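You operate a simulated robot arm through the tools that you are given. There is no shell and no other tool. Be economical: measure what you need, move in short steps, check, and stop when the job is done.

Carry out the task below with a simulated two-armed robot. There is one attempt and no reset: what you move stays moved.

Task
Switch off the television and its socket, lay the plug on its rest and set the screen square.
Fine: standby first; the mains socket is off before the plug comes out.

It is judged by the outcome, as a careful person would: the job done as asked, and still so three seconds after it is handed in. It fails if anything else is knocked over, pushed out of place, dropped, spilled or broken.

Robot
Two 7-joint arms with two-finger parallel grippers on one trunk, on a base that drives. Base frame: it is fixed to the floor where the robot stands at the start and does not move with it; the origin is under the middle of the robot, x ahead of it, y to its left, z up. Units: mm, degrees, N and s.
The left shoulder is at the start at [50, 161, 1098], the right one opposite. Places, roughly: standby key [600, 0, 700]; television [700, -100, 1000]; television socket switch [1000, 600, 900]; wall socket [1000, 600, 800]. Payload 3.43 kg a hand.
Tool frame (each hand has its own): the origin (TCP) lies between the finger pads and is the grasp point; the fingertips stand 30 mm ahead of it; z points along the fingers, y is the line along which they close. Largest opening 94 mm; finger width 28, thickness 10; the body of the gripper, 50 by 96 mm, starts 55 mm behind the TCP.
Orientation is told as [roll, pitch, yaw] about the base's x, y, z axes, in that order, counted from this pose: with the fingers straight down and closing along the base's y, the tool's x points along the base's -x, its y along +y and its z along -z.

Tools
- The arms move only by the tool apply_moves. It takes "left_rows", "right_rows" or both (then of equal length, played together; a hand with none holds still); each is text: rows parted by semicolons, each of 7 numbers parted by spaces: the gripper command, from -1 (shut) to 1 (fully open), values between in proportion, then the shift along the base's x, y, z in units of 50 mm (1.0 is 50 mm), then the turn, a rotation vector about the base's x, y, z in units of 5 degrees (1.0 is 5 degrees). In form: hand x y z ax ay az; .... A call has 1 to 20 rows; each row shifts and turns the commanded pose from where the row before left it. A call with a number of a shift or a turn outside -1 to 1 is refused whole. A row lasts 0.2 s, in which the tool goes at most 50 mm and 8.6 degrees; a call with a longer step from one row to the next is refused whole, and so is a gripper value outside its range. Where a pose cannot be reached the arm comes as near as it can. A force on the tool above 50 N (or 10 N above the force at the start of the call, whichever is more), or a blocked arm, ends the call early, and 0.2 s more pass. The fingers move at their own pace (about 45 mm/s each) and stop on an object; they squeeze with about 26 N. The grip force told is the motor's: it shows also when the fingers shut on nothing. Time passes only in rows, and 0.2 s behind the last, so rows that do not move let the fingers close. It gives the time, the measured TCP pose, the force on the tool (base axes), the opening and the grip force at its end, in the units of the frame above (readings bear some noise), and new pictures: "pictures" is both (left out), scene, wrist or none (wrist: the cameras of the hands that moved).
- Cameras (640 x 400 px; columns grow to the right, rows downward): "scene" is now at [131.3, 1.3, 1230.1]; the picture's right is [-0.01, -1.00, 0.00], its down [-0.49, 0.00, -0.87] and it looks along [0.87, -0.00, -0.49] (base axes); focal length 214 px, centre (320, 200). "left" rides on the left gripper at [76, -14, -103] in its tool frame; the picture's right is [0.18, 0.98, 0.00], its down [-0.75, 0.14, -0.64] and it looks along [-0.63, 0.12, 0.77] (tool axes); focal length 243 px, centre (320, 200). "right" rides on the right gripper at [76, 14, -102] in its tool frame; the picture's right is [-0.18, 0.98, 0.00], its down [-0.75, -0.14, -0.64] and it looks along [-0.63, -0.12, 0.77] (tool axes); focal length 243 px, centre (320, 200).
- move_column(by): slides the trunk up (or, below 0, down) by that many mm; the arms and the scene camera ride with it, the base frame stays. It gives what a move gives, with no picture.
- roll_base(legs): drives the robot by 1 to 6 legs, each [ahead, left, turn to the left] in mm, mm and degrees, along the robot's own axes; the way and the turn of a leg run together, so that a leg with both is an arc; at most 1500 mm and 180 degrees a leg. The arms and the cameras ride along, it lands a little off, and it stops where it bumps. It gives what a move gives, and a new picture of the scene camera.
- turn_head(pan, tilt): turns the head with the scene camera to pan (to the left, within 80 degrees either way) and tilt (down, from -29 to 69), counted from straight ahead of the robot. It gives what a move gives, and a new picture of the scene camera.
- point_at(camera, pixels): for up to 12 pixels [column, row] of the newest picture of that camera ("zoom" is the newest enlarged one), the place [x, y, z] in the base frame of the surface seen there, good to about 2 mm. It takes no simulated time.
- inspect(camera, box): a new picture of the part [left, top, right, bottom] of that camera's present view, enlarged. It takes no simulated time.
- finish_job(): hands the job in; it is judged then, once.

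Go step by step. Measure first, check grasps and placings, and put right what went wrong. The budget is 80 turns and 170 pictures, counting those below and the enlarged ones. Unless the task says otherwise, let go and move clear before handing in, and close with one line.

The tools are called after "Call:" as name(argument=value, ...) on one line, values as JSON. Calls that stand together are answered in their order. apply_moves: Moves the arms, as the interface text tells. Its arguments: {"type":"object","properties":{"left_rows":{"type":"string"},"right_rows":{"type":"string"},"pictures":{"type":"string","enum":["both","scene","wrist","none"]}},"required":[]} The other tools are called the same way: move_column (by) slides the trunk up or down; roll_base (legs) drives the base; turn_head (pan, tilt) turns the head that bears the scene camera; point_at (camera, pixels) gives the place of the surface under pixels of a picture; inspect (camera, box) takes an enlarged picture of a part of a camera's view; finish_job () hands the job in.

At the start:

```text
time: 0.0
left_tool_pos: [445.1, 101.3, 999.3]
left_tcp_rot: [0.0, -0.1, 0.0]
left_force: [0.0, 0.5, 0.2]
left_finger_gap: 93.9
left_grasp_force: 0.0
right_tool_pos: [370.0, -311.4, 1000.9]
right_tcp_rot: [-0.1, 0.0, 0.0]
right_force: [-0.2, -1.0, 1.0]
right_finger_gap: 94.3
right_grasp_force: 0.0
trunk travel left (down, up): [-125.0, 142.0]
robot x, y, heading: [0.3, 1.1, -0.1]
head pan, tilt: [-0.3, 29.3]
```

scene: 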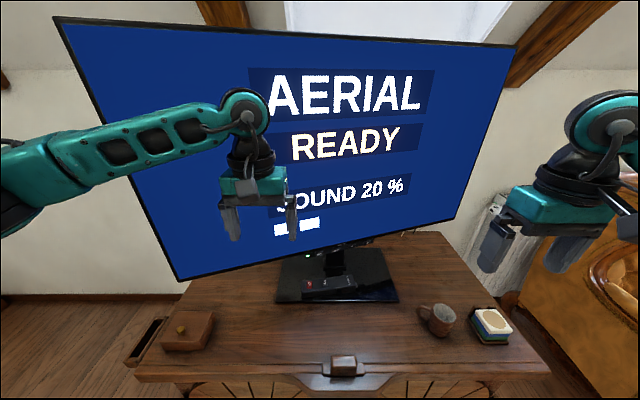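
right: 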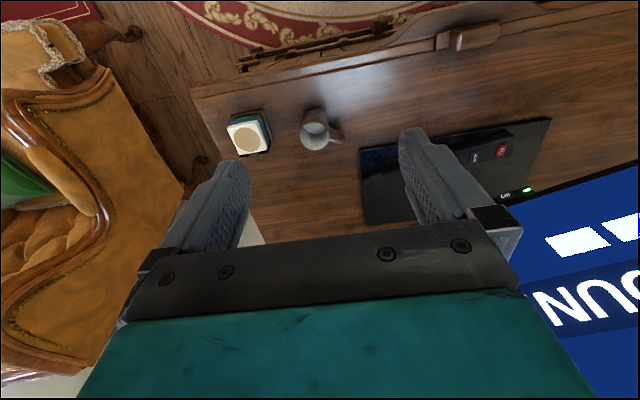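
left: 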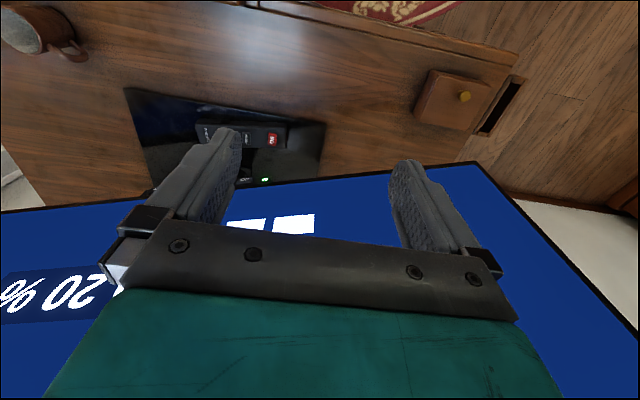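

The television stands on a dresser, turned a bit, with a dark remote or key panel on its base around scene pixel (330,285). I'll zoom in there and measure it before moving anything.

Call:
inspect(camera="scene", box=[240, 220, 440, 345])

Call:
inspect(camera="left", box=[120, 80, 340, 218])

Call:
point_at(camera="scene", pixels=[[60, 25], [180, 275], [452, 218], [510, 50], [280, 258], [275, 300], [398, 300], [380, 250], [185, 330], [343, 362], [310, 285], [150, 345]])

Call:
turn_head(pan=40, tilt=25)

```text
3.20 times, centred on (340, 282) of scene
```

zoom: 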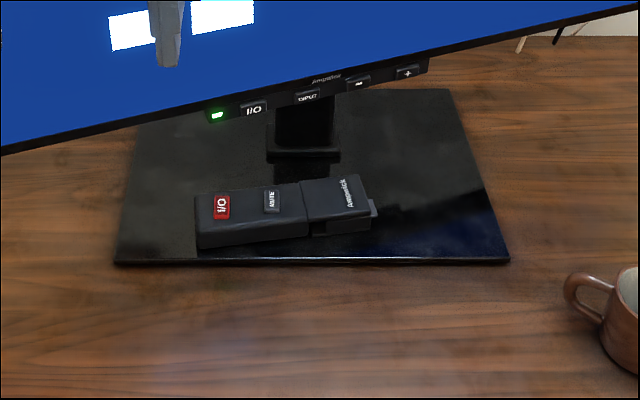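

```text
2.90 times, centred on (230, 149) of left
```

zoom: 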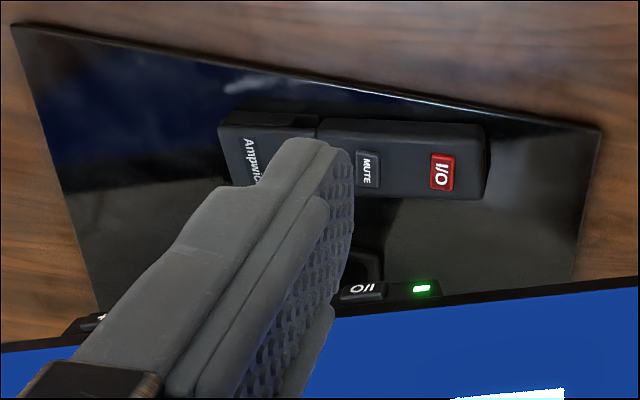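

```text
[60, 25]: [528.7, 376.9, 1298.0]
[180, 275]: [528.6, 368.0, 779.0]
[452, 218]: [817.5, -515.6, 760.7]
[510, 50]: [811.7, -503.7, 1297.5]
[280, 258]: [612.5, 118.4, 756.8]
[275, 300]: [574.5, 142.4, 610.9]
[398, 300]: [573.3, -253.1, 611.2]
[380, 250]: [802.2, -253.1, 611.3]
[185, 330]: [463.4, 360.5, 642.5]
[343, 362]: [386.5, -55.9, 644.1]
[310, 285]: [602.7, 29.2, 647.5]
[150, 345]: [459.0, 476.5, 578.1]
```

```text
time: 1.1
left_tool_pos: [446.0, 100.5, 1000.4]
left_tcp_rot: [-0.1, 0.0, -0.1]
left_force: [0.1, -0.1, -0.2]
left_finger_gap: 93.9
left_grasp_force: 0.0
right_tool_pos: [369.3, -311.9, 999.9]
right_tcp_rot: [0.0, 0.0, 0.0]
right_force: [-0.3, -0.4, 0.2]
right_finger_gap: 94.0
right_grasp_force: 0.2
trunk travel left (down, up): [-125.0, 142.0]
robot x, y, heading: [-1.1, -0.0, 0.2]
head pan, tilt: [40.0, 25.0]
```

scene: 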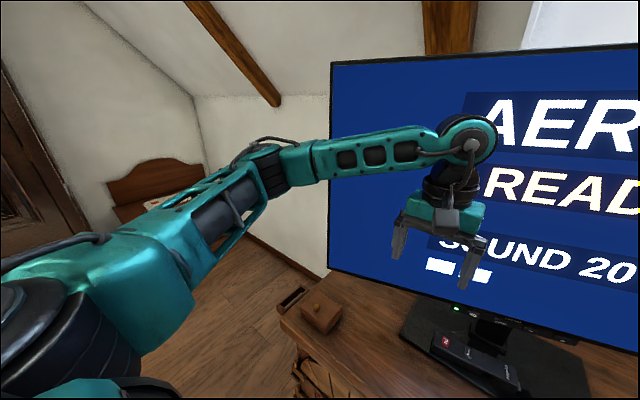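

The socket should be on the wall behind the television's left edge, hidden from here. I'll measure the free floor to the left and the keys.

Call:
point_at(camera="scene", pixels=[[300, 200], [300, 250], [200, 100], [250, 290], [320, 310], [290, 298], [283, 325], [345, 215], [140, 185], [457, 309], [473, 313], [446, 343]])

Call:
inspect(camera="scene", box=[230, 240, 390, 340])

Call:
inspect(camera="scene", box=[400, 290, 560, 390])

Call:
inspect(camera="right", box=[340, 100, 640, 288])

```text
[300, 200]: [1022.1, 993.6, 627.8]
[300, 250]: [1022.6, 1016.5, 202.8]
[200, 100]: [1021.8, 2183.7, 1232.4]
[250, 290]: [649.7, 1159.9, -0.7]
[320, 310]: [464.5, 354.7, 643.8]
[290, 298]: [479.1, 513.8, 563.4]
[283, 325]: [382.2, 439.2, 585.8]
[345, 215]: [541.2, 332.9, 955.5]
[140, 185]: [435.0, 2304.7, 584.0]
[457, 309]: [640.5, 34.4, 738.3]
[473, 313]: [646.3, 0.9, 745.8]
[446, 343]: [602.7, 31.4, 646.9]
```

```text
4.00 times, centred on (310, 290) of scene
```

zoom: 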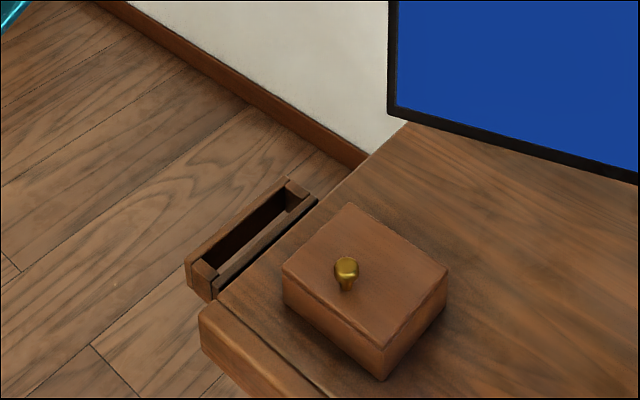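

```text
4.00 times, centred on (480, 340) of scene
```

zoom: 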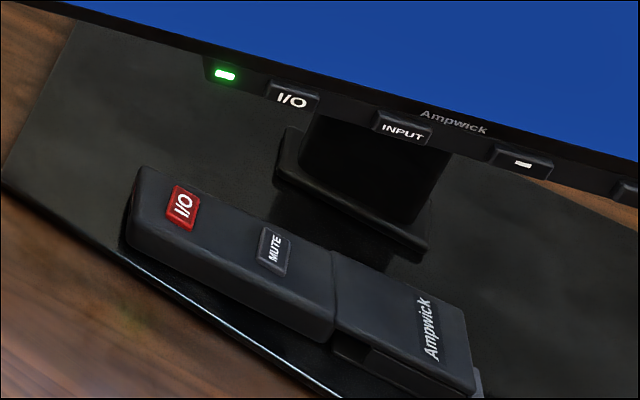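

```text
2.13 times, centred on (490, 194) of right
```

zoom: 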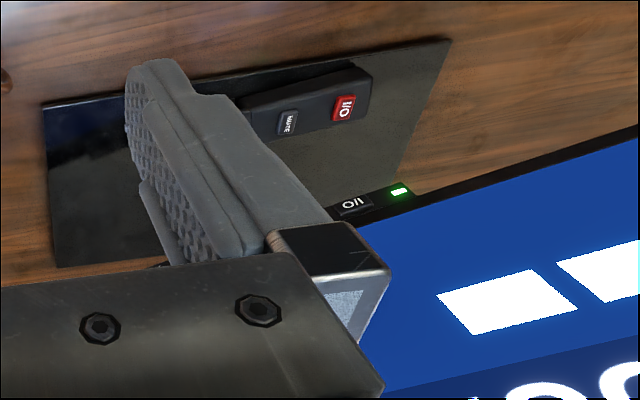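

The television's own I/O key is near [646, 1, 746], while the remote's battery lid looks open, so I'll use the set's key. I'll zoom in to measure its face.

Call:
inspect(camera="scene", box=[448, 298, 496, 328])

Call:
point_at(camera="scene", pixels=[[468, 311], [473, 313], [478, 315], [473, 311], [473, 315], [472, 317], [473, 308], [473, 304], [464, 309], [484, 316], [457, 306], [502, 322]])

```text
13.33 times, centred on (472, 313) of scene
```

zoom: 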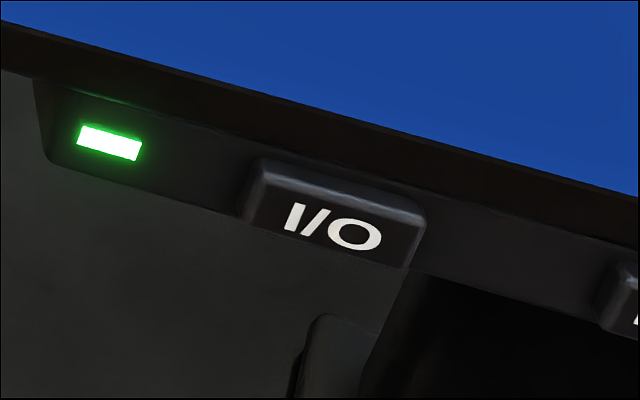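

```text
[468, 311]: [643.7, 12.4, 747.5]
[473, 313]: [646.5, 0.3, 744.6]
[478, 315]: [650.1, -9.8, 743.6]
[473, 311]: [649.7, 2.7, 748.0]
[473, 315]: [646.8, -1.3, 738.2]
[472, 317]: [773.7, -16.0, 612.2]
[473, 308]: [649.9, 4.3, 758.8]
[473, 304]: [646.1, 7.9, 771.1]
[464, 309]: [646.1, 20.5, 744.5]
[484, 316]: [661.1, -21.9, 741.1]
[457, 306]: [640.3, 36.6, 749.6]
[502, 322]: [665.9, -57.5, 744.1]
```

The I/O key face centre is about [646.5, 0.5, 742] and stands 4–6 mm proud of the bezel. I'll shut the left gripper, yaw it 18° and pitch it 60° forward, and bring it in front of the key.

Call:
apply_moves(left_rows="-1 0 0 0 0 0 0.9; -1 0 0 0 0 0 0.9; -1 0 0 0 0 0 0.9; -1 0 0 0 0 0 0.9; -1 0.15 -0.2 -0.425 0.309 -0.951 0; -1 0.15 -0.2 -0.425 0.309 -0.951 0; -1 0.15 -0.2 -0.425 0.309 -0.951 0; -1 0.15 -0.2 -0.425 0.309 -0.951 0; -1 0.15 -0.2 -0.425 0.309 -0.951 0; -1 0.15 -0.2 -0.425 0.309 -0.951 0; -1 0.15 -0.2 -0.425 0.309 -0.951 0; -1 0.15 -0.2 -0.425 0.309 -0.951 0; -1 0.15 -0.2 -0.425 0.309 -0.951 0; -1 0.15 -0.2 -0.425 0.309 -0.951 0; -1 0.15 -0.2 -0.425 0.309 -0.951 0; -1 0.15 -0.2 -0.425 0.309 -0.951 0; -1 0 0 0 0 0 0")

```text
time: 4.7
left_tool_pos: [534.9, -20.0, 746.8]
left_tcp_rot: [-0.2, -60.1, 18.2]
left_force: [0.5, -0.2, 0.3]
left_finger_gap: 0.0
left_grasp_force: 25.9
right_tool_pos: [368.9, -311.6, 1000.0]
right_tcp_rot: [0.0, 0.0, 0.0]
right_force: [-0.4, 0.0, -0.3]
right_finger_gap: 94.0
right_grasp_force: 0.0
trunk travel left (down, up): [-125.0, 142.0]
robot x, y, heading: [-2.1, 1.8, -0.1]
head pan, tilt: [40.0, 25.0]
```

scene: 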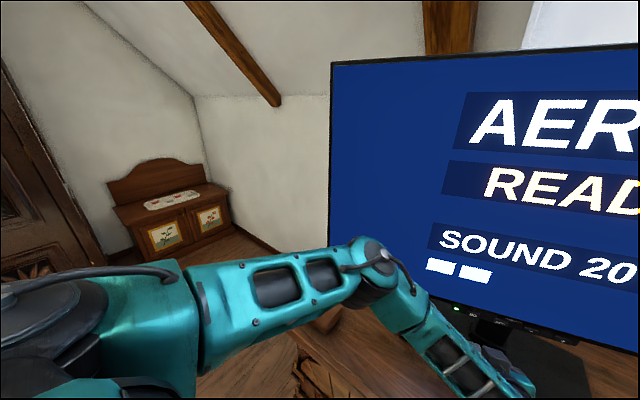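
left: 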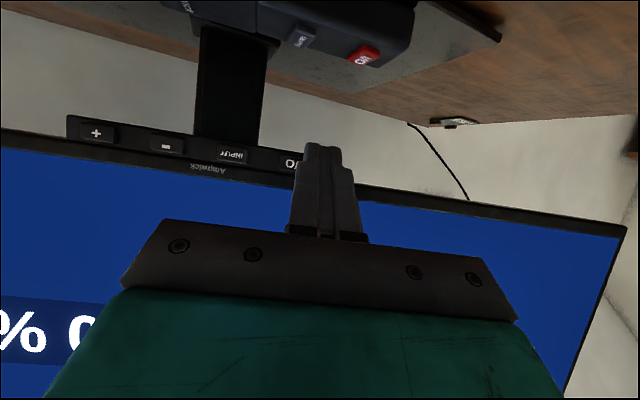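

The closed fingertip is about 80 mm short of the key, and the picture shows the finger lined up with "I/O" at (292,163). I'll move to about 10 mm off it.

Call:
apply_moves(left_rows="-1 0.47 0.05 -0.01 0 0 0; -1 0.47 0.05 -0.01 0 0 0; -1 0.47 0.05 -0.01 0 0 0; -1 0 0 0 0 0 0", pictures="wrist")

Call:
inspect(camera="left", box=[200, 100, 400, 225])

```text
time: 5.7
left_tool_pos: [607.2, -12.4, 745.3]
left_tcp_rot: [-0.1, -60.1, 18.1]
left_force: [-0.3, 0.9, 0.2]
left_finger_gap: 0.0
left_grasp_force: 26.2
right_tool_pos: [368.9, -310.7, 999.9]
right_tcp_rot: [0.0, 0.0, 0.0]
right_force: [0.1, 0.2, -0.2]
right_finger_gap: 93.6
right_grasp_force: 0.1
trunk travel left (down, up): [-125.0, 142.0]
robot x, y, heading: [3.2, -3.2, -0.0]
head pan, tilt: [40.0, 25.0]
```

left: 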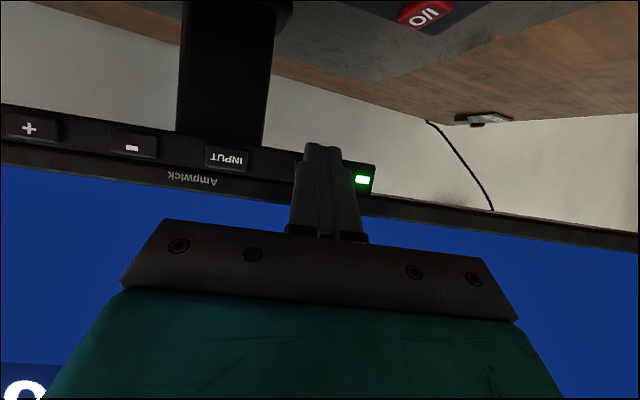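

```text
3.20 times, centred on (300, 162) of left
```

zoom: 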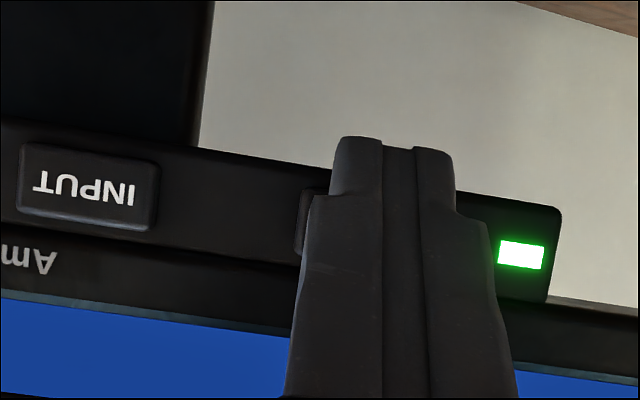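

The tip covers most of the I/O key, with the LED beside it still green. I'll shift 3 mm toward −y and press along the screen normal in small steps.

Call:
apply_moves(left_rows="-1 0.06 -0.04 0 0 0 0; -1 0.04 0.012 0 0 0 0; -1 0.04 0.012 0 0 0 0; -1 0.04 0.012 0 0 0 0; -1 0 0 0 0 0 0", pictures="wrist")

```text
time: 6.9
left_tool_pos: [616.1, -11.5, 744.7]
left_tcp_rot: [-0.1, -60.0, 18.0]
left_force: [-0.1, -0.6, -0.3]
left_finger_gap: 0.0
left_grasp_force: 26.3
right_tool_pos: [369.8, -312.0, 999.9]
right_tcp_rot: [0.0, 0.0, 0.1]
right_force: [0.1, 0.1, 0.5]
right_finger_gap: 94.1
right_grasp_force: 0.1
trunk travel left (down, up): [-125.0, 142.0]
robot x, y, heading: [-1.0, 0.1, -0.3]
head pan, tilt: [40.0, 25.0]
```

left: 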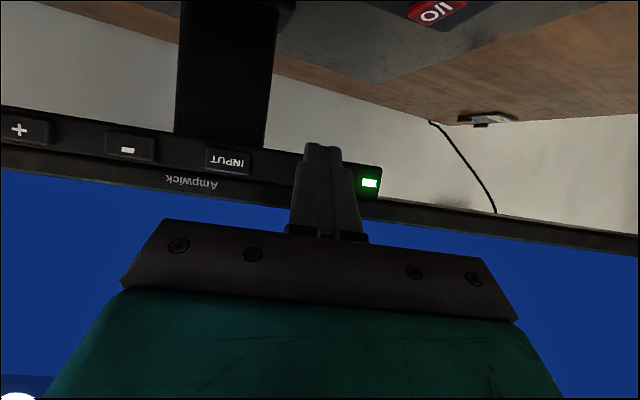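

No contact yet: the force is about 0 and the LED is still green. I'll keep going in 1.5 mm steps.

Call:
apply_moves(left_rows="-1 0.03 0.009 0 0 0 0; -1 0.03 0.009 0 0 0 0; -1 0.03 0.009 0 0 0 0; -1 0 0 0 0 0 0", pictures="wrist")

```text
time: 7.9
left_tool_pos: [619.5, -12.1, 744.2]
left_tcp_rot: [0.0, -59.9, 18.0]
left_force: [-2.9, -0.8, -1.1]
left_finger_gap: 0.1
left_grasp_force: 25.7
right_tool_pos: [368.4, -310.9, 999.5]
right_tcp_rot: [0.0, 0.1, 0.0]
right_force: [-0.1, 0.0, 0.7]
right_finger_gap: 93.9
right_grasp_force: 0.0
trunk travel left (down, up): [-125.0, 142.0]
robot x, y, heading: [0.5, 1.9, 0.2]
head pan, tilt: [40.0, 25.0]
```

left: 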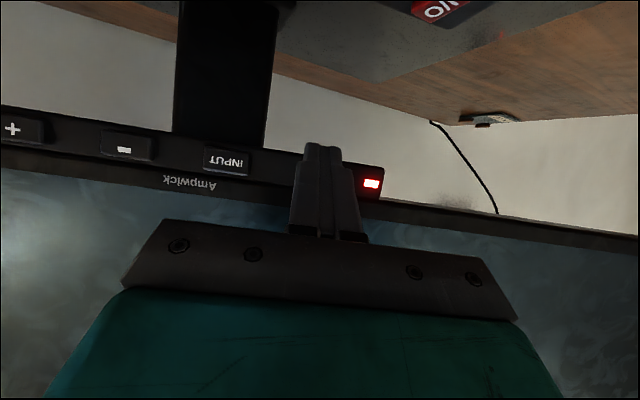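

The LED is red and the screen dark, so standby is done. I'll back out and return the left hand to its start pose.

Call:
apply_moves(left_rows="-1 -0.6 -0.19 0 0 0 0; -1 -0.9 0 0 0 0 0; -1 -0.15 0.2 0.425 -0.309 0.951 0; -1 -0.15 0.2 0.425 -0.309 0.951 0; -1 -0.15 0.2 0.425 -0.309 0.951 0; -1 -0.15 0.2 0.425 -0.309 0.951 0; -1 -0.15 0.2 0.425 -0.309 0.951 0; -1 -0.15 0.2 0.425 -0.309 0.951 0; -1 -0.15 0.2 0.425 -0.309 0.951 0; -1 -0.15 0.2 0.425 -0.309 0.951 0; -1 -0.15 0.2 0.425 -0.309 0.951 0; -1 -0.15 0.2 0.425 -0.309 0.951 0; -1 -0.15 0.2 0.425 -0.309 0.951 0; -1 -0.15 0.2 0.425 -0.309 0.951 0; -1 0 0 0 0 0 -0.9; -1 0 0 0 0 0 -0.9; -1 0 0 0 0 0 -0.9; -1 0 0 0 0 0 -0.9; -1 0 0 0 0 0 0", pictures="scene")

```text
time: 11.9
left_tool_pos: [455.8, 100.4, 998.7]
left_tcp_rot: [0.0, -0.1, 0.0]
left_force: [-0.3, 1.1, -0.4]
left_finger_gap: 0.0
left_grasp_force: 25.9
right_tool_pos: [369.4, -312.1, 999.1]
right_tcp_rot: [0.0, 0.0, 0.0]
right_force: [-0.2, -0.4, -0.8]
right_finger_gap: 94.2
right_grasp_force: 0.1
trunk travel left (down, up): [-125.0, 142.0]
robot x, y, heading: [-1.5, -1.1, 0.3]
head pan, tilt: [40.0, 25.0]
```

scene: 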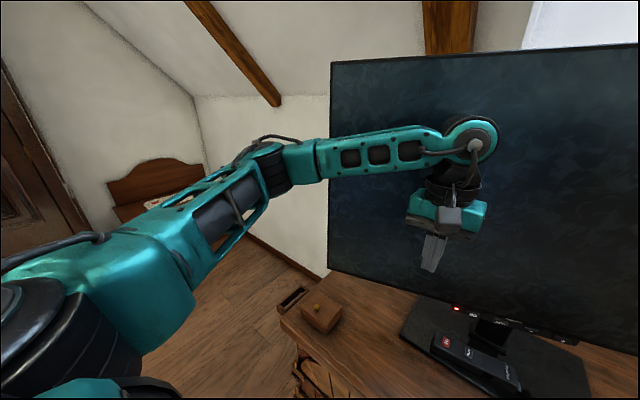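

Standby holds: the LED is red at (456,309). I'll drive 600 mm left along the front to see behind the television's left edge.

Call:
roll_base(legs=[[0, 600, 0]])

Call:
turn_head(pan=0, tilt=25)

```text
time: 15.2
left_tool_pos: [453.6, 693.9, 1000.1]
left_tcp_rot: [-0.1, -0.1, 0.3]
left_force: [0.2, 0.6, -0.1]
left_finger_gap: 0.1
left_grasp_force: 26.0
right_tool_pos: [369.3, 282.8, 999.8]
right_tcp_rot: [0.0, 0.0, 0.3]
right_force: [0.4, 0.3, 0.4]
right_finger_gap: 94.1
right_grasp_force: 0.0
trunk travel left (down, up): [-125.0, 142.0]
robot x, y, heading: [-2.9, 589.7, -0.1]
head pan, tilt: [40.0, 25.0]
```

scene: 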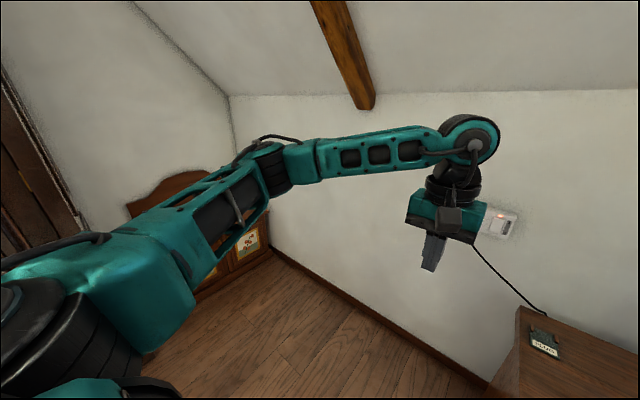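

```text
time: 16.3
left_tool_pos: [453.2, 692.7, 999.5]
left_tcp_rot: [0.0, -0.2, 0.3]
left_force: [0.8, -1.1, 0.2]
left_finger_gap: 0.0
left_grasp_force: 26.4
right_tool_pos: [369.2, 281.8, 998.7]
right_tcp_rot: [0.0, 0.1, 0.2]
right_force: [0.4, 0.3, -0.9]
right_finger_gap: 94.0
right_grasp_force: 0.1
trunk travel left (down, up): [-125.0, 142.0]
robot x, y, heading: [1.6, 591.6, 0.0]
head pan, tilt: [0.0, 25.0]
```

scene: 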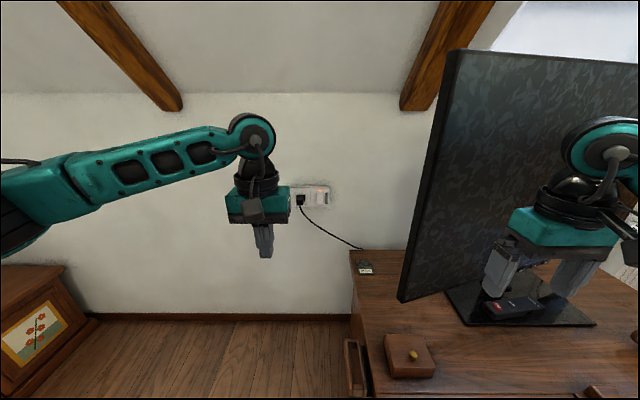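

Call:
inspect(camera="scene", box=[280, 175, 344, 215])

Call:
point_at(camera="zoom", pixels=[[100, 150], [200, 250], [230, 260], [400, 150], [400, 120], [400, 200], [480, 100], [250, 200], [300, 200], [200, 200], [170, 150], [330, 100]])

Call:
inspect(camera="scene", box=[330, 230, 410, 280])

Call:
point_at(camera="scene", pixels=[[360, 267], [366, 270], [362, 261], [352, 252], [400, 252], [360, 300], [355, 360], [300, 205], [340, 238], [358, 247], [401, 298], [300, 196]])

```text
10.00 times, centred on (312, 195) of scene
```

zoom: 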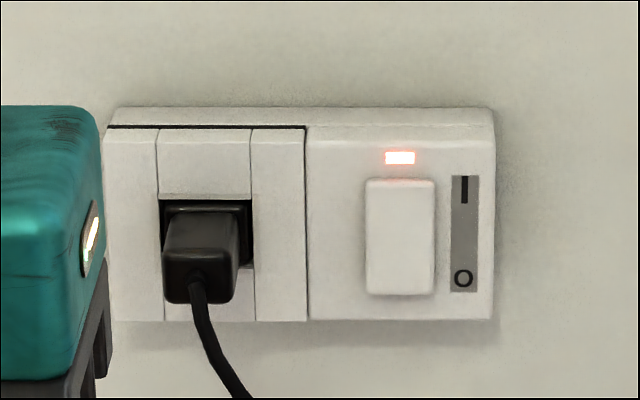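

```text
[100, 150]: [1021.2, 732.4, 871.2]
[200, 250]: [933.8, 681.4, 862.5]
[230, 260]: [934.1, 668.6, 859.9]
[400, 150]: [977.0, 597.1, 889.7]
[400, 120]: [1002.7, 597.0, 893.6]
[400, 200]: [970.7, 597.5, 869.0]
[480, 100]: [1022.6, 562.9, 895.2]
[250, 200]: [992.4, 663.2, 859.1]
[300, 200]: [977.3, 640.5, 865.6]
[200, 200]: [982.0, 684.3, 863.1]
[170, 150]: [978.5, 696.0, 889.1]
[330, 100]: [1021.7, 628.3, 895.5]
```

```text
8.00 times, centred on (370, 255) of scene
```

zoom: 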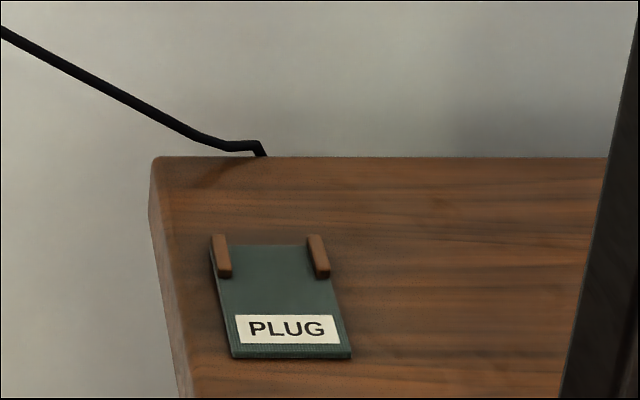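

```text
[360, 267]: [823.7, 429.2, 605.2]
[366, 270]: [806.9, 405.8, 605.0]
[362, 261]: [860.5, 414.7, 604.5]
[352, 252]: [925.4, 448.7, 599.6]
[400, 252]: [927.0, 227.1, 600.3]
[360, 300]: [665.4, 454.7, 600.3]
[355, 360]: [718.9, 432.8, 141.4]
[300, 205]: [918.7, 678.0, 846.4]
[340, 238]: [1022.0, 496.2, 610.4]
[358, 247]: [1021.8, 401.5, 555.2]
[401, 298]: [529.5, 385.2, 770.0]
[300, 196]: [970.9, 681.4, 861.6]
```

The socket panel is at x≈975, with the plug's front at [934, 675, 861] and the rocker at [971, 597]. The "PLUG" rest is at about [830, 418, 605]. I'll tuck the left arm back, check the floor, then drive to beside the dresser.

Call:
apply_moves(left_rows="-1 -1 0 0 0 0 0; -1 -1 0 0 0 0 0", pictures="none")

Call:
point_at(camera="scene", pixels=[[40, 330], [100, 322], [60, 268], [345, 345], [348, 375], [365, 390], [240, 340]])

Call:
roll_base(legs=[[0, 340, 0], [200, 0, 0]])

```text
time: 16.9
left_tool_pos: [351.1, 693.1, 1000.5]
left_tcp_rot: [0.0, -0.2, 0.3]
left_force: [-0.5, 0.1, 0.2]
left_finger_gap: 0.0
left_grasp_force: 25.5
right_tool_pos: [369.7, 282.2, 1000.4]
right_tcp_rot: [0.0, 0.0, 0.1]
right_force: [0.2, -0.9, -0.2]
right_finger_gap: 94.4
right_grasp_force: 0.0
trunk travel left (down, up): [-125.0, 142.0]
robot x, y, heading: [1.2, 590.6, -0.1]
head pan, tilt: [0.0, 25.0]
```

```text
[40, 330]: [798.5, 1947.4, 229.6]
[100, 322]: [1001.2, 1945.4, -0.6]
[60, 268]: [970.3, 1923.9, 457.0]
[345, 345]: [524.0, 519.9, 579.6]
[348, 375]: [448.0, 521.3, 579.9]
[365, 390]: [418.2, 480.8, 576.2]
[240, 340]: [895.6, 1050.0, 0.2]
```

```text
time: 20.3
left_tool_pos: [551.0, 1033.6, 998.9]
left_tcp_rot: [0.0, 0.0, 0.1]
left_force: [-0.2, 0.7, 0.9]
left_finger_gap: 0.1
left_grasp_force: 26.0
right_tool_pos: [568.2, 622.3, 999.6]
right_tcp_rot: [0.0, 0.0, 0.1]
right_force: [0.2, 0.1, -0.9]
right_finger_gap: 94.3
right_grasp_force: 0.0
trunk travel left (down, up): [-125.0, 142.0]
robot x, y, heading: [199.0, 932.1, 0.1]
head pan, tilt: [0.0, 25.0]
```

scene: 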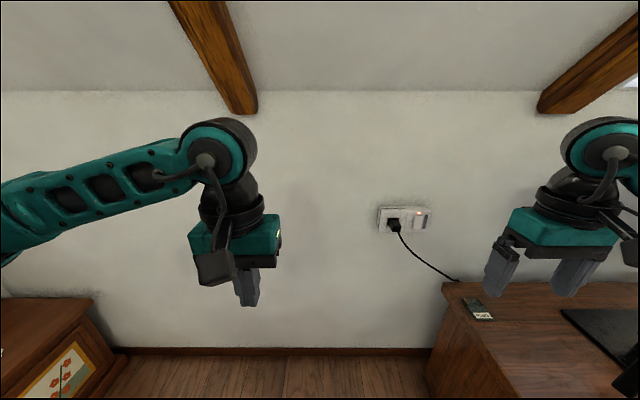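

Clear so far. I'll go 200 mm further ahead, turn the head right and zoom on the socket.

Call:
roll_base(legs=[[200, 0, 0]])

Call:
turn_head(pan=-30, tilt=32)

```text
time: 21.9
left_tool_pos: [736.0, 1047.1, 1000.5]
left_tcp_rot: [-0.6, -0.2, 0.2]
left_force: [-0.5, 1.0, -0.8]
left_finger_gap: 0.0
left_grasp_force: 25.9
right_tool_pos: [753.8, 638.1, 1001.4]
right_tcp_rot: [-0.6, 0.4, 0.3]
right_force: [-0.3, 0.2, 1.2]
right_finger_gap: 93.9
right_grasp_force: 0.0
trunk travel left (down, up): [-125.0, 142.0]
robot x, y, heading: [386.1, 938.8, 0.3]
head pan, tilt: [0.0, 25.0]
stopped in leg 1: the robot was blocked; the commanded pose is now the measured one
```

scene: 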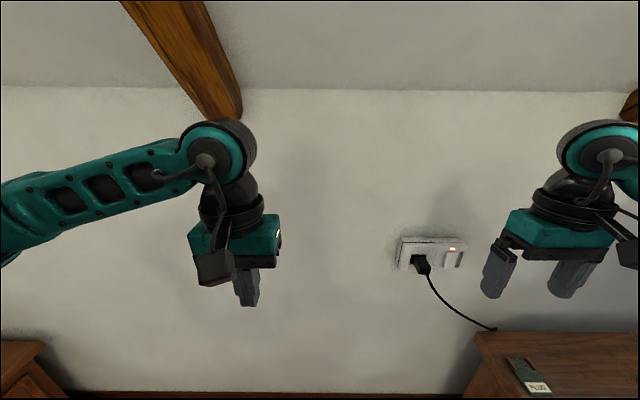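

```text
time: 22.9
left_tool_pos: [736.7, 1048.2, 999.5]
left_tcp_rot: [-0.6, -0.2, 0.2]
left_force: [-0.2, -0.3, 0.3]
left_finger_gap: 0.0
left_grasp_force: 26.6
right_tool_pos: [753.9, 638.0, 1002.0]
right_tcp_rot: [-0.5, 0.3, 0.3]
right_force: [-0.3, 0.1, 0.3]
right_finger_gap: 94.2
right_grasp_force: 0.0
trunk travel left (down, up): [-125.0, 142.0]
robot x, y, heading: [387.3, 939.6, 0.4]
head pan, tilt: [-30.0, 32.0]
```

scene: 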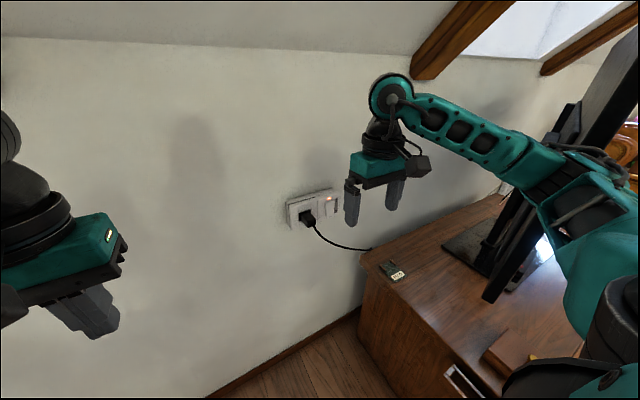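

The base was blocked at x≈387. I'll check what it touched: TV edge, side tray or elbow.

Call:
point_at(camera="scene", pixels=[[486, 298], [500, 285], [448, 366], [470, 385], [455, 375], [365, 265], [395, 273], [380, 258]])

Call:
turn_head(pan=-65, tilt=40)

```text
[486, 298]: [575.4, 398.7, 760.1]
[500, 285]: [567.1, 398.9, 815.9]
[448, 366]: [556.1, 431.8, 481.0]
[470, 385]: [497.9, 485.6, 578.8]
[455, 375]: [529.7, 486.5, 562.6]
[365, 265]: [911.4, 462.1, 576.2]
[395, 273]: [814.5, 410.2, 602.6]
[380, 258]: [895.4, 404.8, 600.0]
```

```text
time: 23.9
left_tool_pos: [737.0, 1047.2, 999.7]
left_tcp_rot: [-0.7, -0.3, 0.1]
left_force: [0.1, -0.5, 0.1]
left_finger_gap: 0.0
left_grasp_force: 25.3
right_tool_pos: [754.1, 636.5, 1002.1]
right_tcp_rot: [-0.5, 0.3, 0.4]
right_force: [1.0, -0.6, 1.5]
right_finger_gap: 93.8
right_grasp_force: 0.0
trunk travel left (down, up): [-125.0, 142.0]
robot x, y, heading: [390.0, 937.4, 0.4]
head pan, tilt: [-65.0, 40.0]
```

scene: 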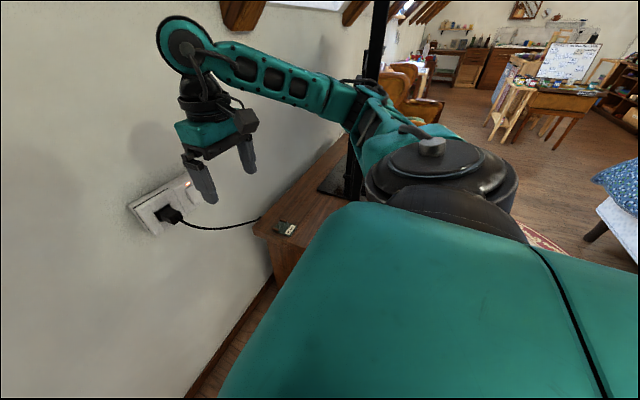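

The right elbow touched the television's left edge and swivelled it slightly towards square. That edge is now at about [570, 399], and nothing fell. I'll back away, turn the robot 25° right so the elbow trails clear of the screen, then come in again.

Call:
roll_base(legs=[[-80, 0, 0], [0, 105, 0], [0, 0, -25], [200, 43, 0]])

Call:
move_column(by=-90)

Call:
turn_head(pan=-20, tilt=30)

```text
time: 28.2
left_tool_pos: [864.8, 942.2, 1000.1]
left_tcp_rot: [0.0, -0.1, -24.8]
left_force: [0.2, -0.2, -0.4]
left_finger_gap: 0.0
left_grasp_force: 26.1
right_tool_pos: [706.7, 564.6, 997.4]
right_tcp_rot: [0.1, 0.6, -24.7]
right_force: [-0.3, -1.2, 0.1]
right_finger_gap: 94.1
right_grasp_force: 0.1
trunk travel left (down, up): [-125.0, 142.0]
robot x, y, heading: [504.2, 996.4, -24.8]
head pan, tilt: [-65.0, 40.0]
```

scene: 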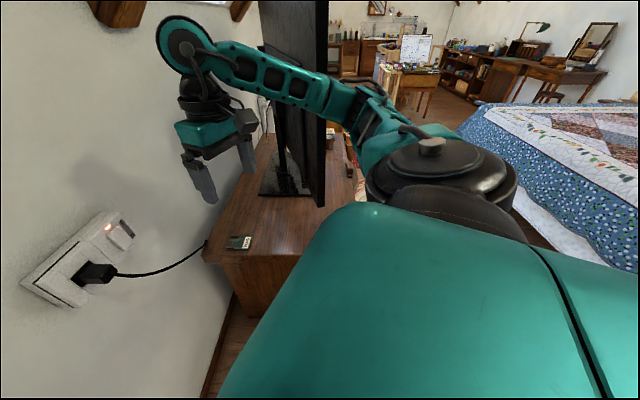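

```text
time: 29.4
left_tool_pos: [865.1, 942.9, 910.0]
left_tcp_rot: [0.0, -0.2, -24.8]
left_force: [0.2, 0.0, -0.1]
left_finger_gap: 0.0
left_grasp_force: 25.9
right_tool_pos: [706.1, 562.4, 907.4]
right_tcp_rot: [0.1, 0.5, -24.5]
right_force: [0.5, 0.2, -0.3]
right_finger_gap: 93.9
right_grasp_force: 0.0
trunk travel left (down, up): [-35.0, 232.0]
robot x, y, heading: [503.3, 997.4, -24.7]
head pan, tilt: [-65.0, 40.0]
```

```text
time: 30.6
left_tool_pos: [865.0, 940.8, 910.2]
left_tcp_rot: [0.1, 0.0, -24.8]
left_force: [0.3, 0.1, 0.1]
left_finger_gap: 0.0
left_grasp_force: 25.8
right_tool_pos: [707.1, 563.4, 907.1]
right_tcp_rot: [0.3, 0.4, -24.6]
right_force: [-0.1, 0.2, 0.3]
right_finger_gap: 94.0
right_grasp_force: 0.1
trunk travel left (down, up): [-35.0, 232.0]
robot x, y, heading: [501.5, 999.9, -24.6]
head pan, tilt: [-20.0, 30.0]
```

scene: 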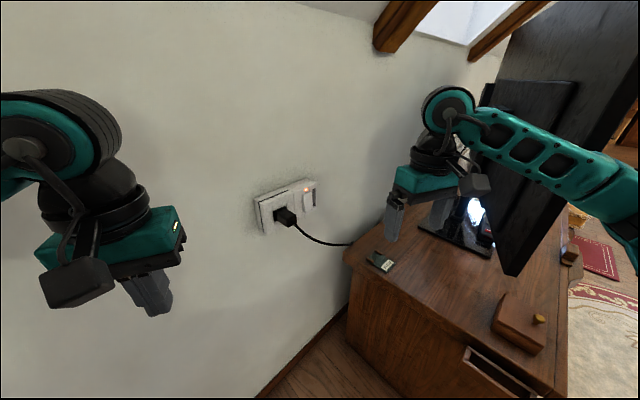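

Now the socket and rest are both in view. I'll zoom in on the switch and plug and check where the TV edge is.

Call:
point_at(camera="scene", pixels=[[512, 272], [498, 235], [530, 210], [550, 190], [480, 215]])

Call:
inspect(camera="scene", box=[248, 172, 328, 222])

Call:
point_at(camera="scene", pixels=[[308, 193], [308, 197], [308, 201], [308, 205], [304, 199], [311, 199], [306, 188], [284, 208], [288, 214], [292, 220], [280, 214], [294, 212]])

```text
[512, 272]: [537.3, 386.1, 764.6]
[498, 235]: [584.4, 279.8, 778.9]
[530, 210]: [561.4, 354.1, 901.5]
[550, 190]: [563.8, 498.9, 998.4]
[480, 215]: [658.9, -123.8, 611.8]
```

```text
8.00 times, centred on (288, 197) of scene
```

zoom: 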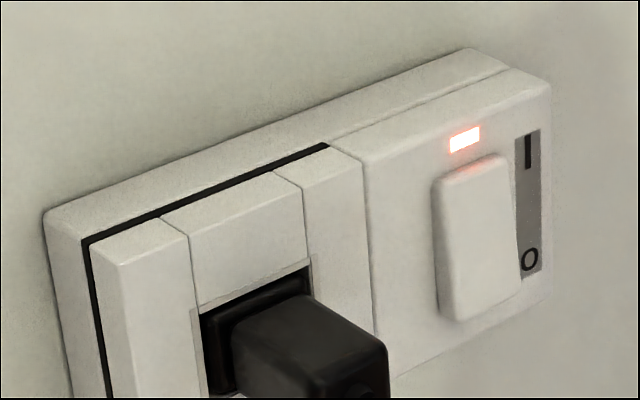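

```text
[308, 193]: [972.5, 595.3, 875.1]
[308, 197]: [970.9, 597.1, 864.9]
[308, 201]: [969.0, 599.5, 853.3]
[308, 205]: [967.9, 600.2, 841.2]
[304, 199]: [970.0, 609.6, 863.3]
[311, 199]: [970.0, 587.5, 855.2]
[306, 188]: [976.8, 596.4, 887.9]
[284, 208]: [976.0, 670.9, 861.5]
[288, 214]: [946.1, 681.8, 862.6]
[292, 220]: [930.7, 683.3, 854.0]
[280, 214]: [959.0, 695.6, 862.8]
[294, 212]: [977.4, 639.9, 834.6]
```

The rocker spans z≈838–877, and its O end stands proud at [968, 599, 842]. I'll shut the right gripper, level its yaw, pitch it 60° and bring it to about 45 mm short of the rocker.

Call:
apply_moves(right_rows="-1 0.4 0.1 0 0 0 0.984; -1 0.4 0.1 0 0 0 0.984; -1 0.4 0.1 0 0 0 0.984; -1 0.4 0.1 0 0 0 0.984; -1 0.4 0.1 0 0 0 0.984; -1 0.14 0.02 -0.1 0 -1 0; -1 0.14 0.02 -0.1 0 -1 0; -1 0.14 0.02 -0.1 0 -1 0; -1 0.14 0.02 -0.1 0 -1 0; -1 0.14 0.02 -0.1 0 -1 0; -1 0.14 0.02 -0.1 0 -1 0; -1 0.14 0.02 -0.1 0 -1 0; -1 0.14 0.02 -0.1 0 -1 0; -1 0.14 0.02 -0.1 0 -1 0; -1 0.14 0 -0.1 0 -1 0; -1 0.14 0 -0.1 0 -1 0; -1 0.14 0 -0.1 0 -1 0; -1 0 0 0 0 0 0")

```text
time: 34.4
left_tool_pos: [863.8, 941.5, 909.7]
left_tcp_rot: [0.0, -0.1, -24.9]
left_force: [0.8, -0.2, 0.1]
left_finger_gap: 0.0
left_grasp_force: 26.1
right_tool_pos: [892.0, 596.6, 847.5]
right_tcp_rot: [0.3, -59.5, -0.1]
right_force: [0.6, 0.3, -0.3]
right_finger_gap: 0.1
right_grasp_force: 26.3
trunk travel left (down, up): [-35.0, 232.0]
robot x, y, heading: [502.3, 997.0, -24.7]
head pan, tilt: [-20.0, 30.0]
```

scene: 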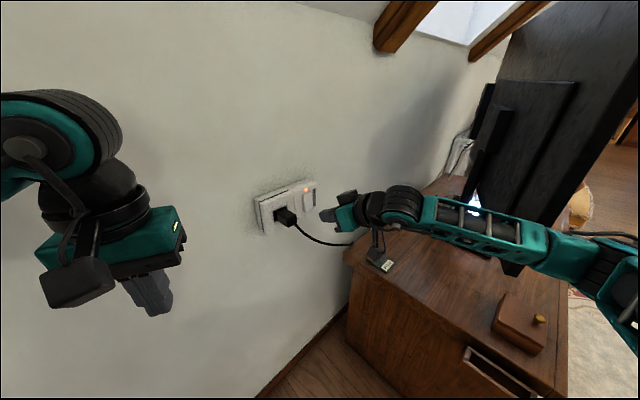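
right: 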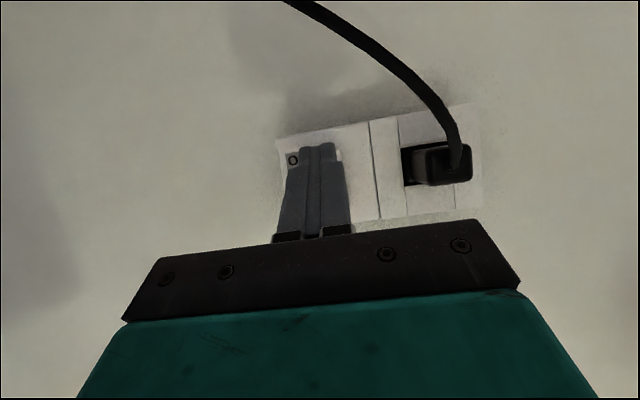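

The fingertip sits before the rocker, with the "O" mark beside it at (292,160), and the cable stays below the hand. I'll move forward 28 mm, then press in small steps.

Call:
apply_moves(right_rows="-1 0.3 0.02 0 0 0 0; -1 0.3 0.02 0 0 0 0; -1 0.05 0 0 0 0 0; -1 0.05 0 0 0 0 0; -1 0.05 0 0 0 0 0; -1 0 0 0 0 0 0", pictures="wrist")

Call:
inspect(camera="right", box=[240, 90, 400, 190])

```text
time: 35.8
left_tool_pos: [864.6, 942.2, 909.5]
left_tcp_rot: [0.1, -0.1, -24.8]
left_force: [0.2, -0.7, -0.1]
left_finger_gap: 0.0
left_grasp_force: 25.8
right_tool_pos: [929.1, 598.4, 846.9]
right_tcp_rot: [0.2, -59.4, 0.0]
right_force: [0.2, -0.5, -0.4]
right_finger_gap: 0.0
right_grasp_force: 25.9
trunk travel left (down, up): [-35.0, 232.0]
robot x, y, heading: [500.9, 996.5, -24.8]
head pan, tilt: [-20.0, 30.0]
```

right: 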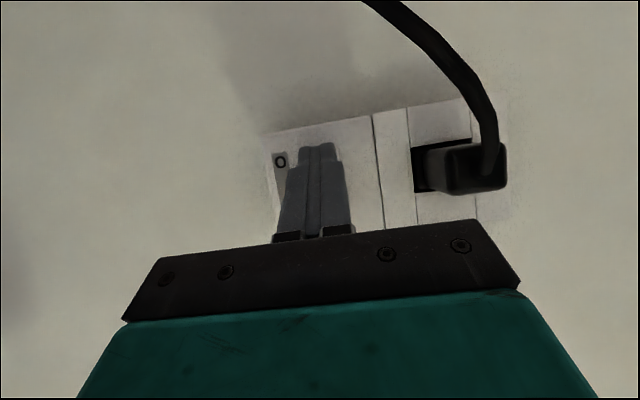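

```text
4.00 times, centred on (320, 140) of right
```

zoom: 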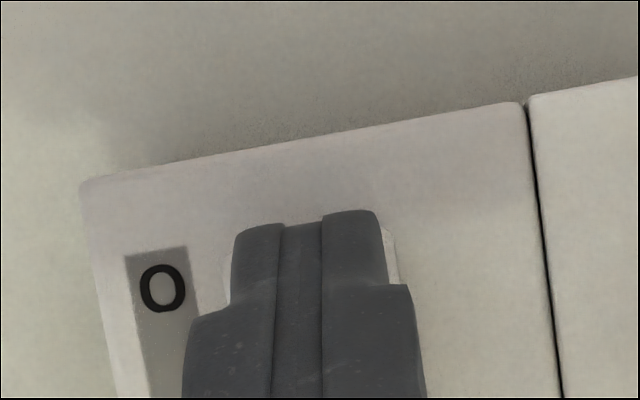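

No contact yet. The tip covers the rocker's O end, so I'll press on in 2 mm steps.

Call:
apply_moves(right_rows="-1 0.04 0 0 0 0 0; -1 0.04 0 0 0 0 0; -1 0.04 0 0 0 0 0; -1 0.04 0 0 0 0 0; -1 0.04 0 0 0 0 0; -1 0 0 0 0 0 0")

Call:
inspect(camera="scene", box=[248, 172, 328, 222])

```text
time: 37.2
left_tool_pos: [861.9, 941.8, 909.9]
left_tcp_rot: [0.0, -0.1, -24.8]
left_force: [0.7, -0.1, 0.1]
left_finger_gap: 0.0
left_grasp_force: 26.2
right_tool_pos: [936.8, 598.8, 845.1]
right_tcp_rot: [0.3, -59.4, 0.0]
right_force: [-25.2, 4.8, -4.0]
right_finger_gap: 0.0
right_grasp_force: 26.4
trunk travel left (down, up): [-35.0, 232.0]
robot x, y, heading: [503.6, 999.8, -24.9]
head pan, tilt: [-20.0, 30.0]
```

scene: 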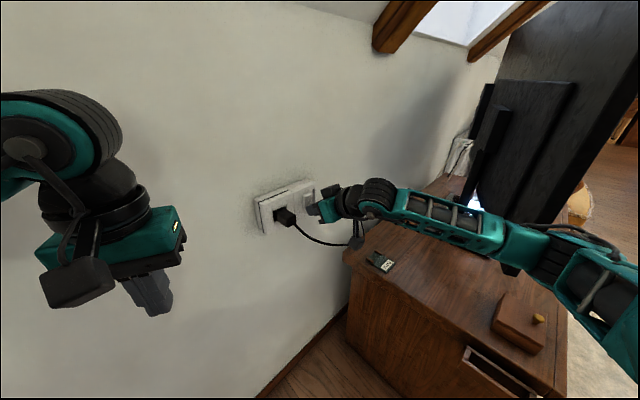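
right: 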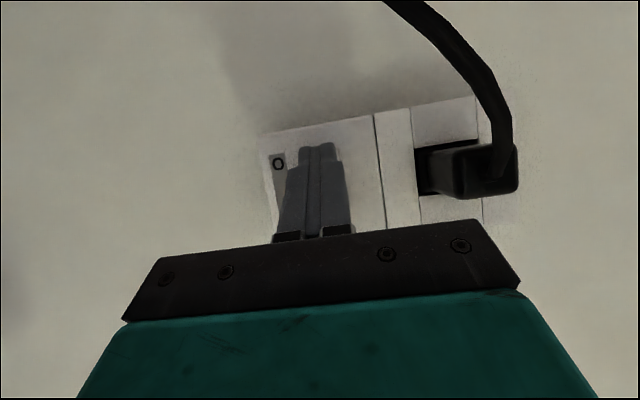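

```text
8.00 times, centred on (288, 197) of scene
```

zoom: 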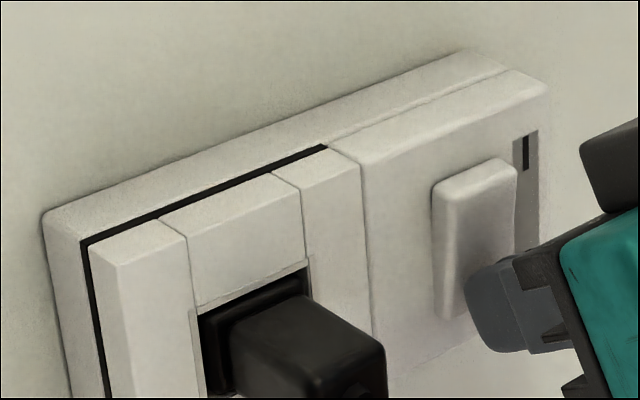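

The neon at the switch is dark, so the socket is off. I'll back off, turn the hand to point down again and go above the plug line.

Call:
apply_moves(right_rows="-1 -0.6 0 0 0 0 0; -1 -0.6 0 0 0 0 0; -1 0 0 0.2 0 1 0; -1 0 0 0.2 0 1 0; -1 0 0 0.2 0 1 0; -1 0 0 0.2 0 1 0; -1 0 0 0.2 0 1 0; -1 0 0 0.2 0 1 0; 1 0 0 0.2 0 1 0; 1 0 0 0.2 0 1 0; 1 0 0 0.2 0 1 0; 1 0 0 0.2 0 1 0; 1 0 0 0.2 0 1 0; 1 0 0 0.2 0 1 0; 1 0 0 0 0 0 0; 1 0 0 0 0 0 0")

Call:
inspect(camera="scene", box=[256, 182, 320, 222])

Call:
point_at(camera="zoom", pixels=[[190, 230], [210, 280], [250, 300], [280, 270], [330, 290], [300, 310], [350, 330], [250, 330], [320, 360], [200, 250], [480, 150], [480, 200]])

```text
time: 40.6
left_tool_pos: [864.4, 941.7, 909.0]
left_tcp_rot: [0.1, -0.1, -24.7]
left_force: [-0.2, -0.3, 1.9]
left_finger_gap: 0.0
left_grasp_force: 26.2
right_tool_pos: [878.0, 600.0, 966.7]
right_tcp_rot: [0.1, 0.6, 0.0]
right_force: [0.4, 0.2, 0.5]
right_finger_gap: 94.0
right_grasp_force: 0.0
trunk travel left (down, up): [-35.0, 232.0]
robot x, y, heading: [502.5, 998.3, -24.9]
head pan, tilt: [-20.0, 30.0]
```

scene: 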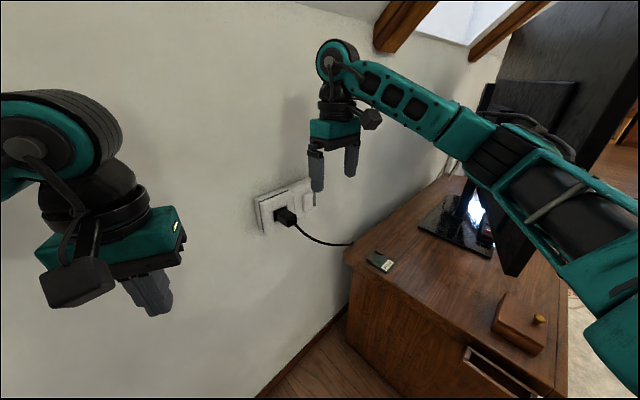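
right: 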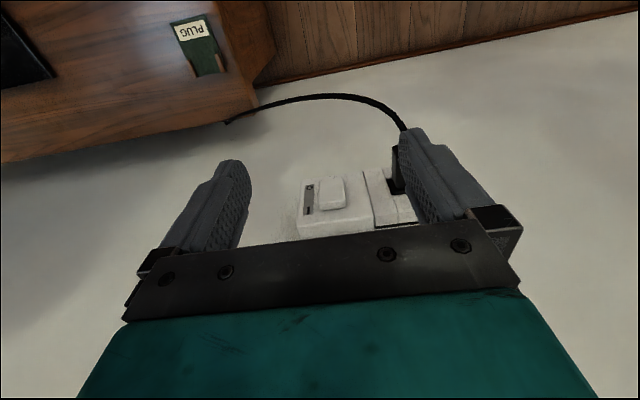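

```text
10.00 times, centred on (288, 202) of scene
```

zoom: 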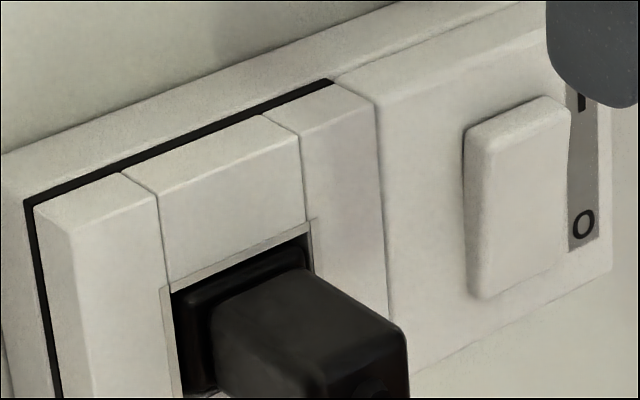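

```text
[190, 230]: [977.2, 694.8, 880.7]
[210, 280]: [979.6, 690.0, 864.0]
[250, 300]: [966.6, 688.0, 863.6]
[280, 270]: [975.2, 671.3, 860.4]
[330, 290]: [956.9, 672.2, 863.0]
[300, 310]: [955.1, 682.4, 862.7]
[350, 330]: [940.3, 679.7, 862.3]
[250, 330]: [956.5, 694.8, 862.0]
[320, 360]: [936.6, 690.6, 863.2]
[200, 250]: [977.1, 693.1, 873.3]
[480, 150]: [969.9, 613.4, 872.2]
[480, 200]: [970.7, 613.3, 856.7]
```

The plug's top is at z≈863, spanning y≈670–696 and x≈932–977. I'll hover above it, pointing down with the fingers open.

Call:
apply_moves(right_rows="1 0 0.82 0 0 0 0; 1 0 0.82 0 0 0 0; 1 0.7 0 0 0 -0.12 0; 1 0.7 0 0 0 0 0; 1 0 0 -0.6 0 0 0; 1 0 0 0 0 0 0")

Call:
inspect(camera="right", box=[200, 100, 440, 250])

```text
time: 42.0
left_tool_pos: [865.7, 943.0, 910.9]
left_tcp_rot: [0.1, -0.1, -24.8]
left_force: [0.9, -0.4, 0.0]
left_finger_gap: 0.0
left_grasp_force: 26.2
right_tool_pos: [947.7, 681.4, 939.2]
right_tcp_rot: [0.1, -0.1, 0.0]
right_force: [-0.3, 0.4, -0.2]
right_finger_gap: 94.0
right_grasp_force: 0.1
trunk travel left (down, up): [-35.0, 232.0]
robot x, y, heading: [501.7, 999.9, -24.6]
head pan, tilt: [-20.0, 30.0]
```

scene: 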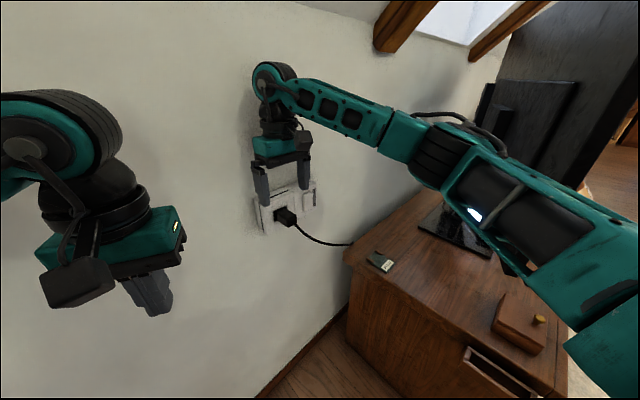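
right: 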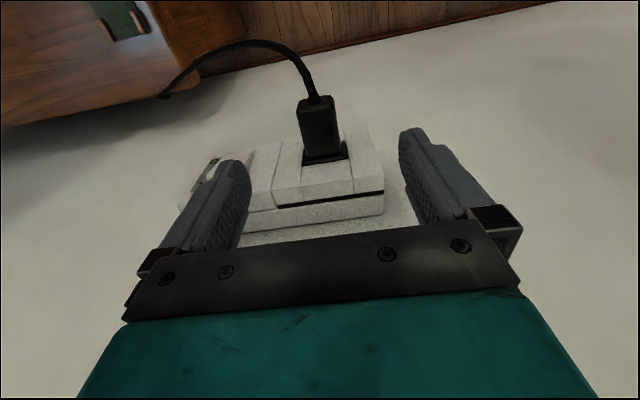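

```text
2.67 times, centred on (320, 175) of right
```

zoom: 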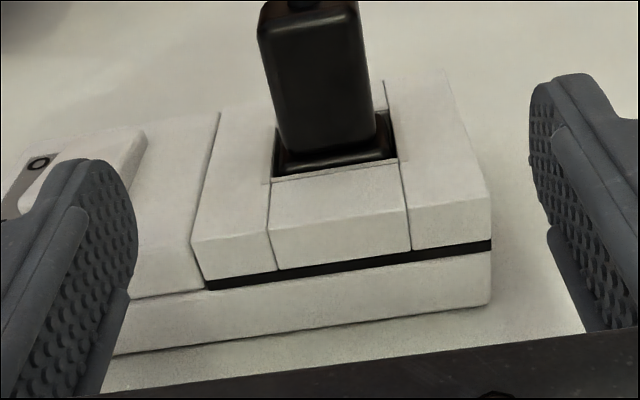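

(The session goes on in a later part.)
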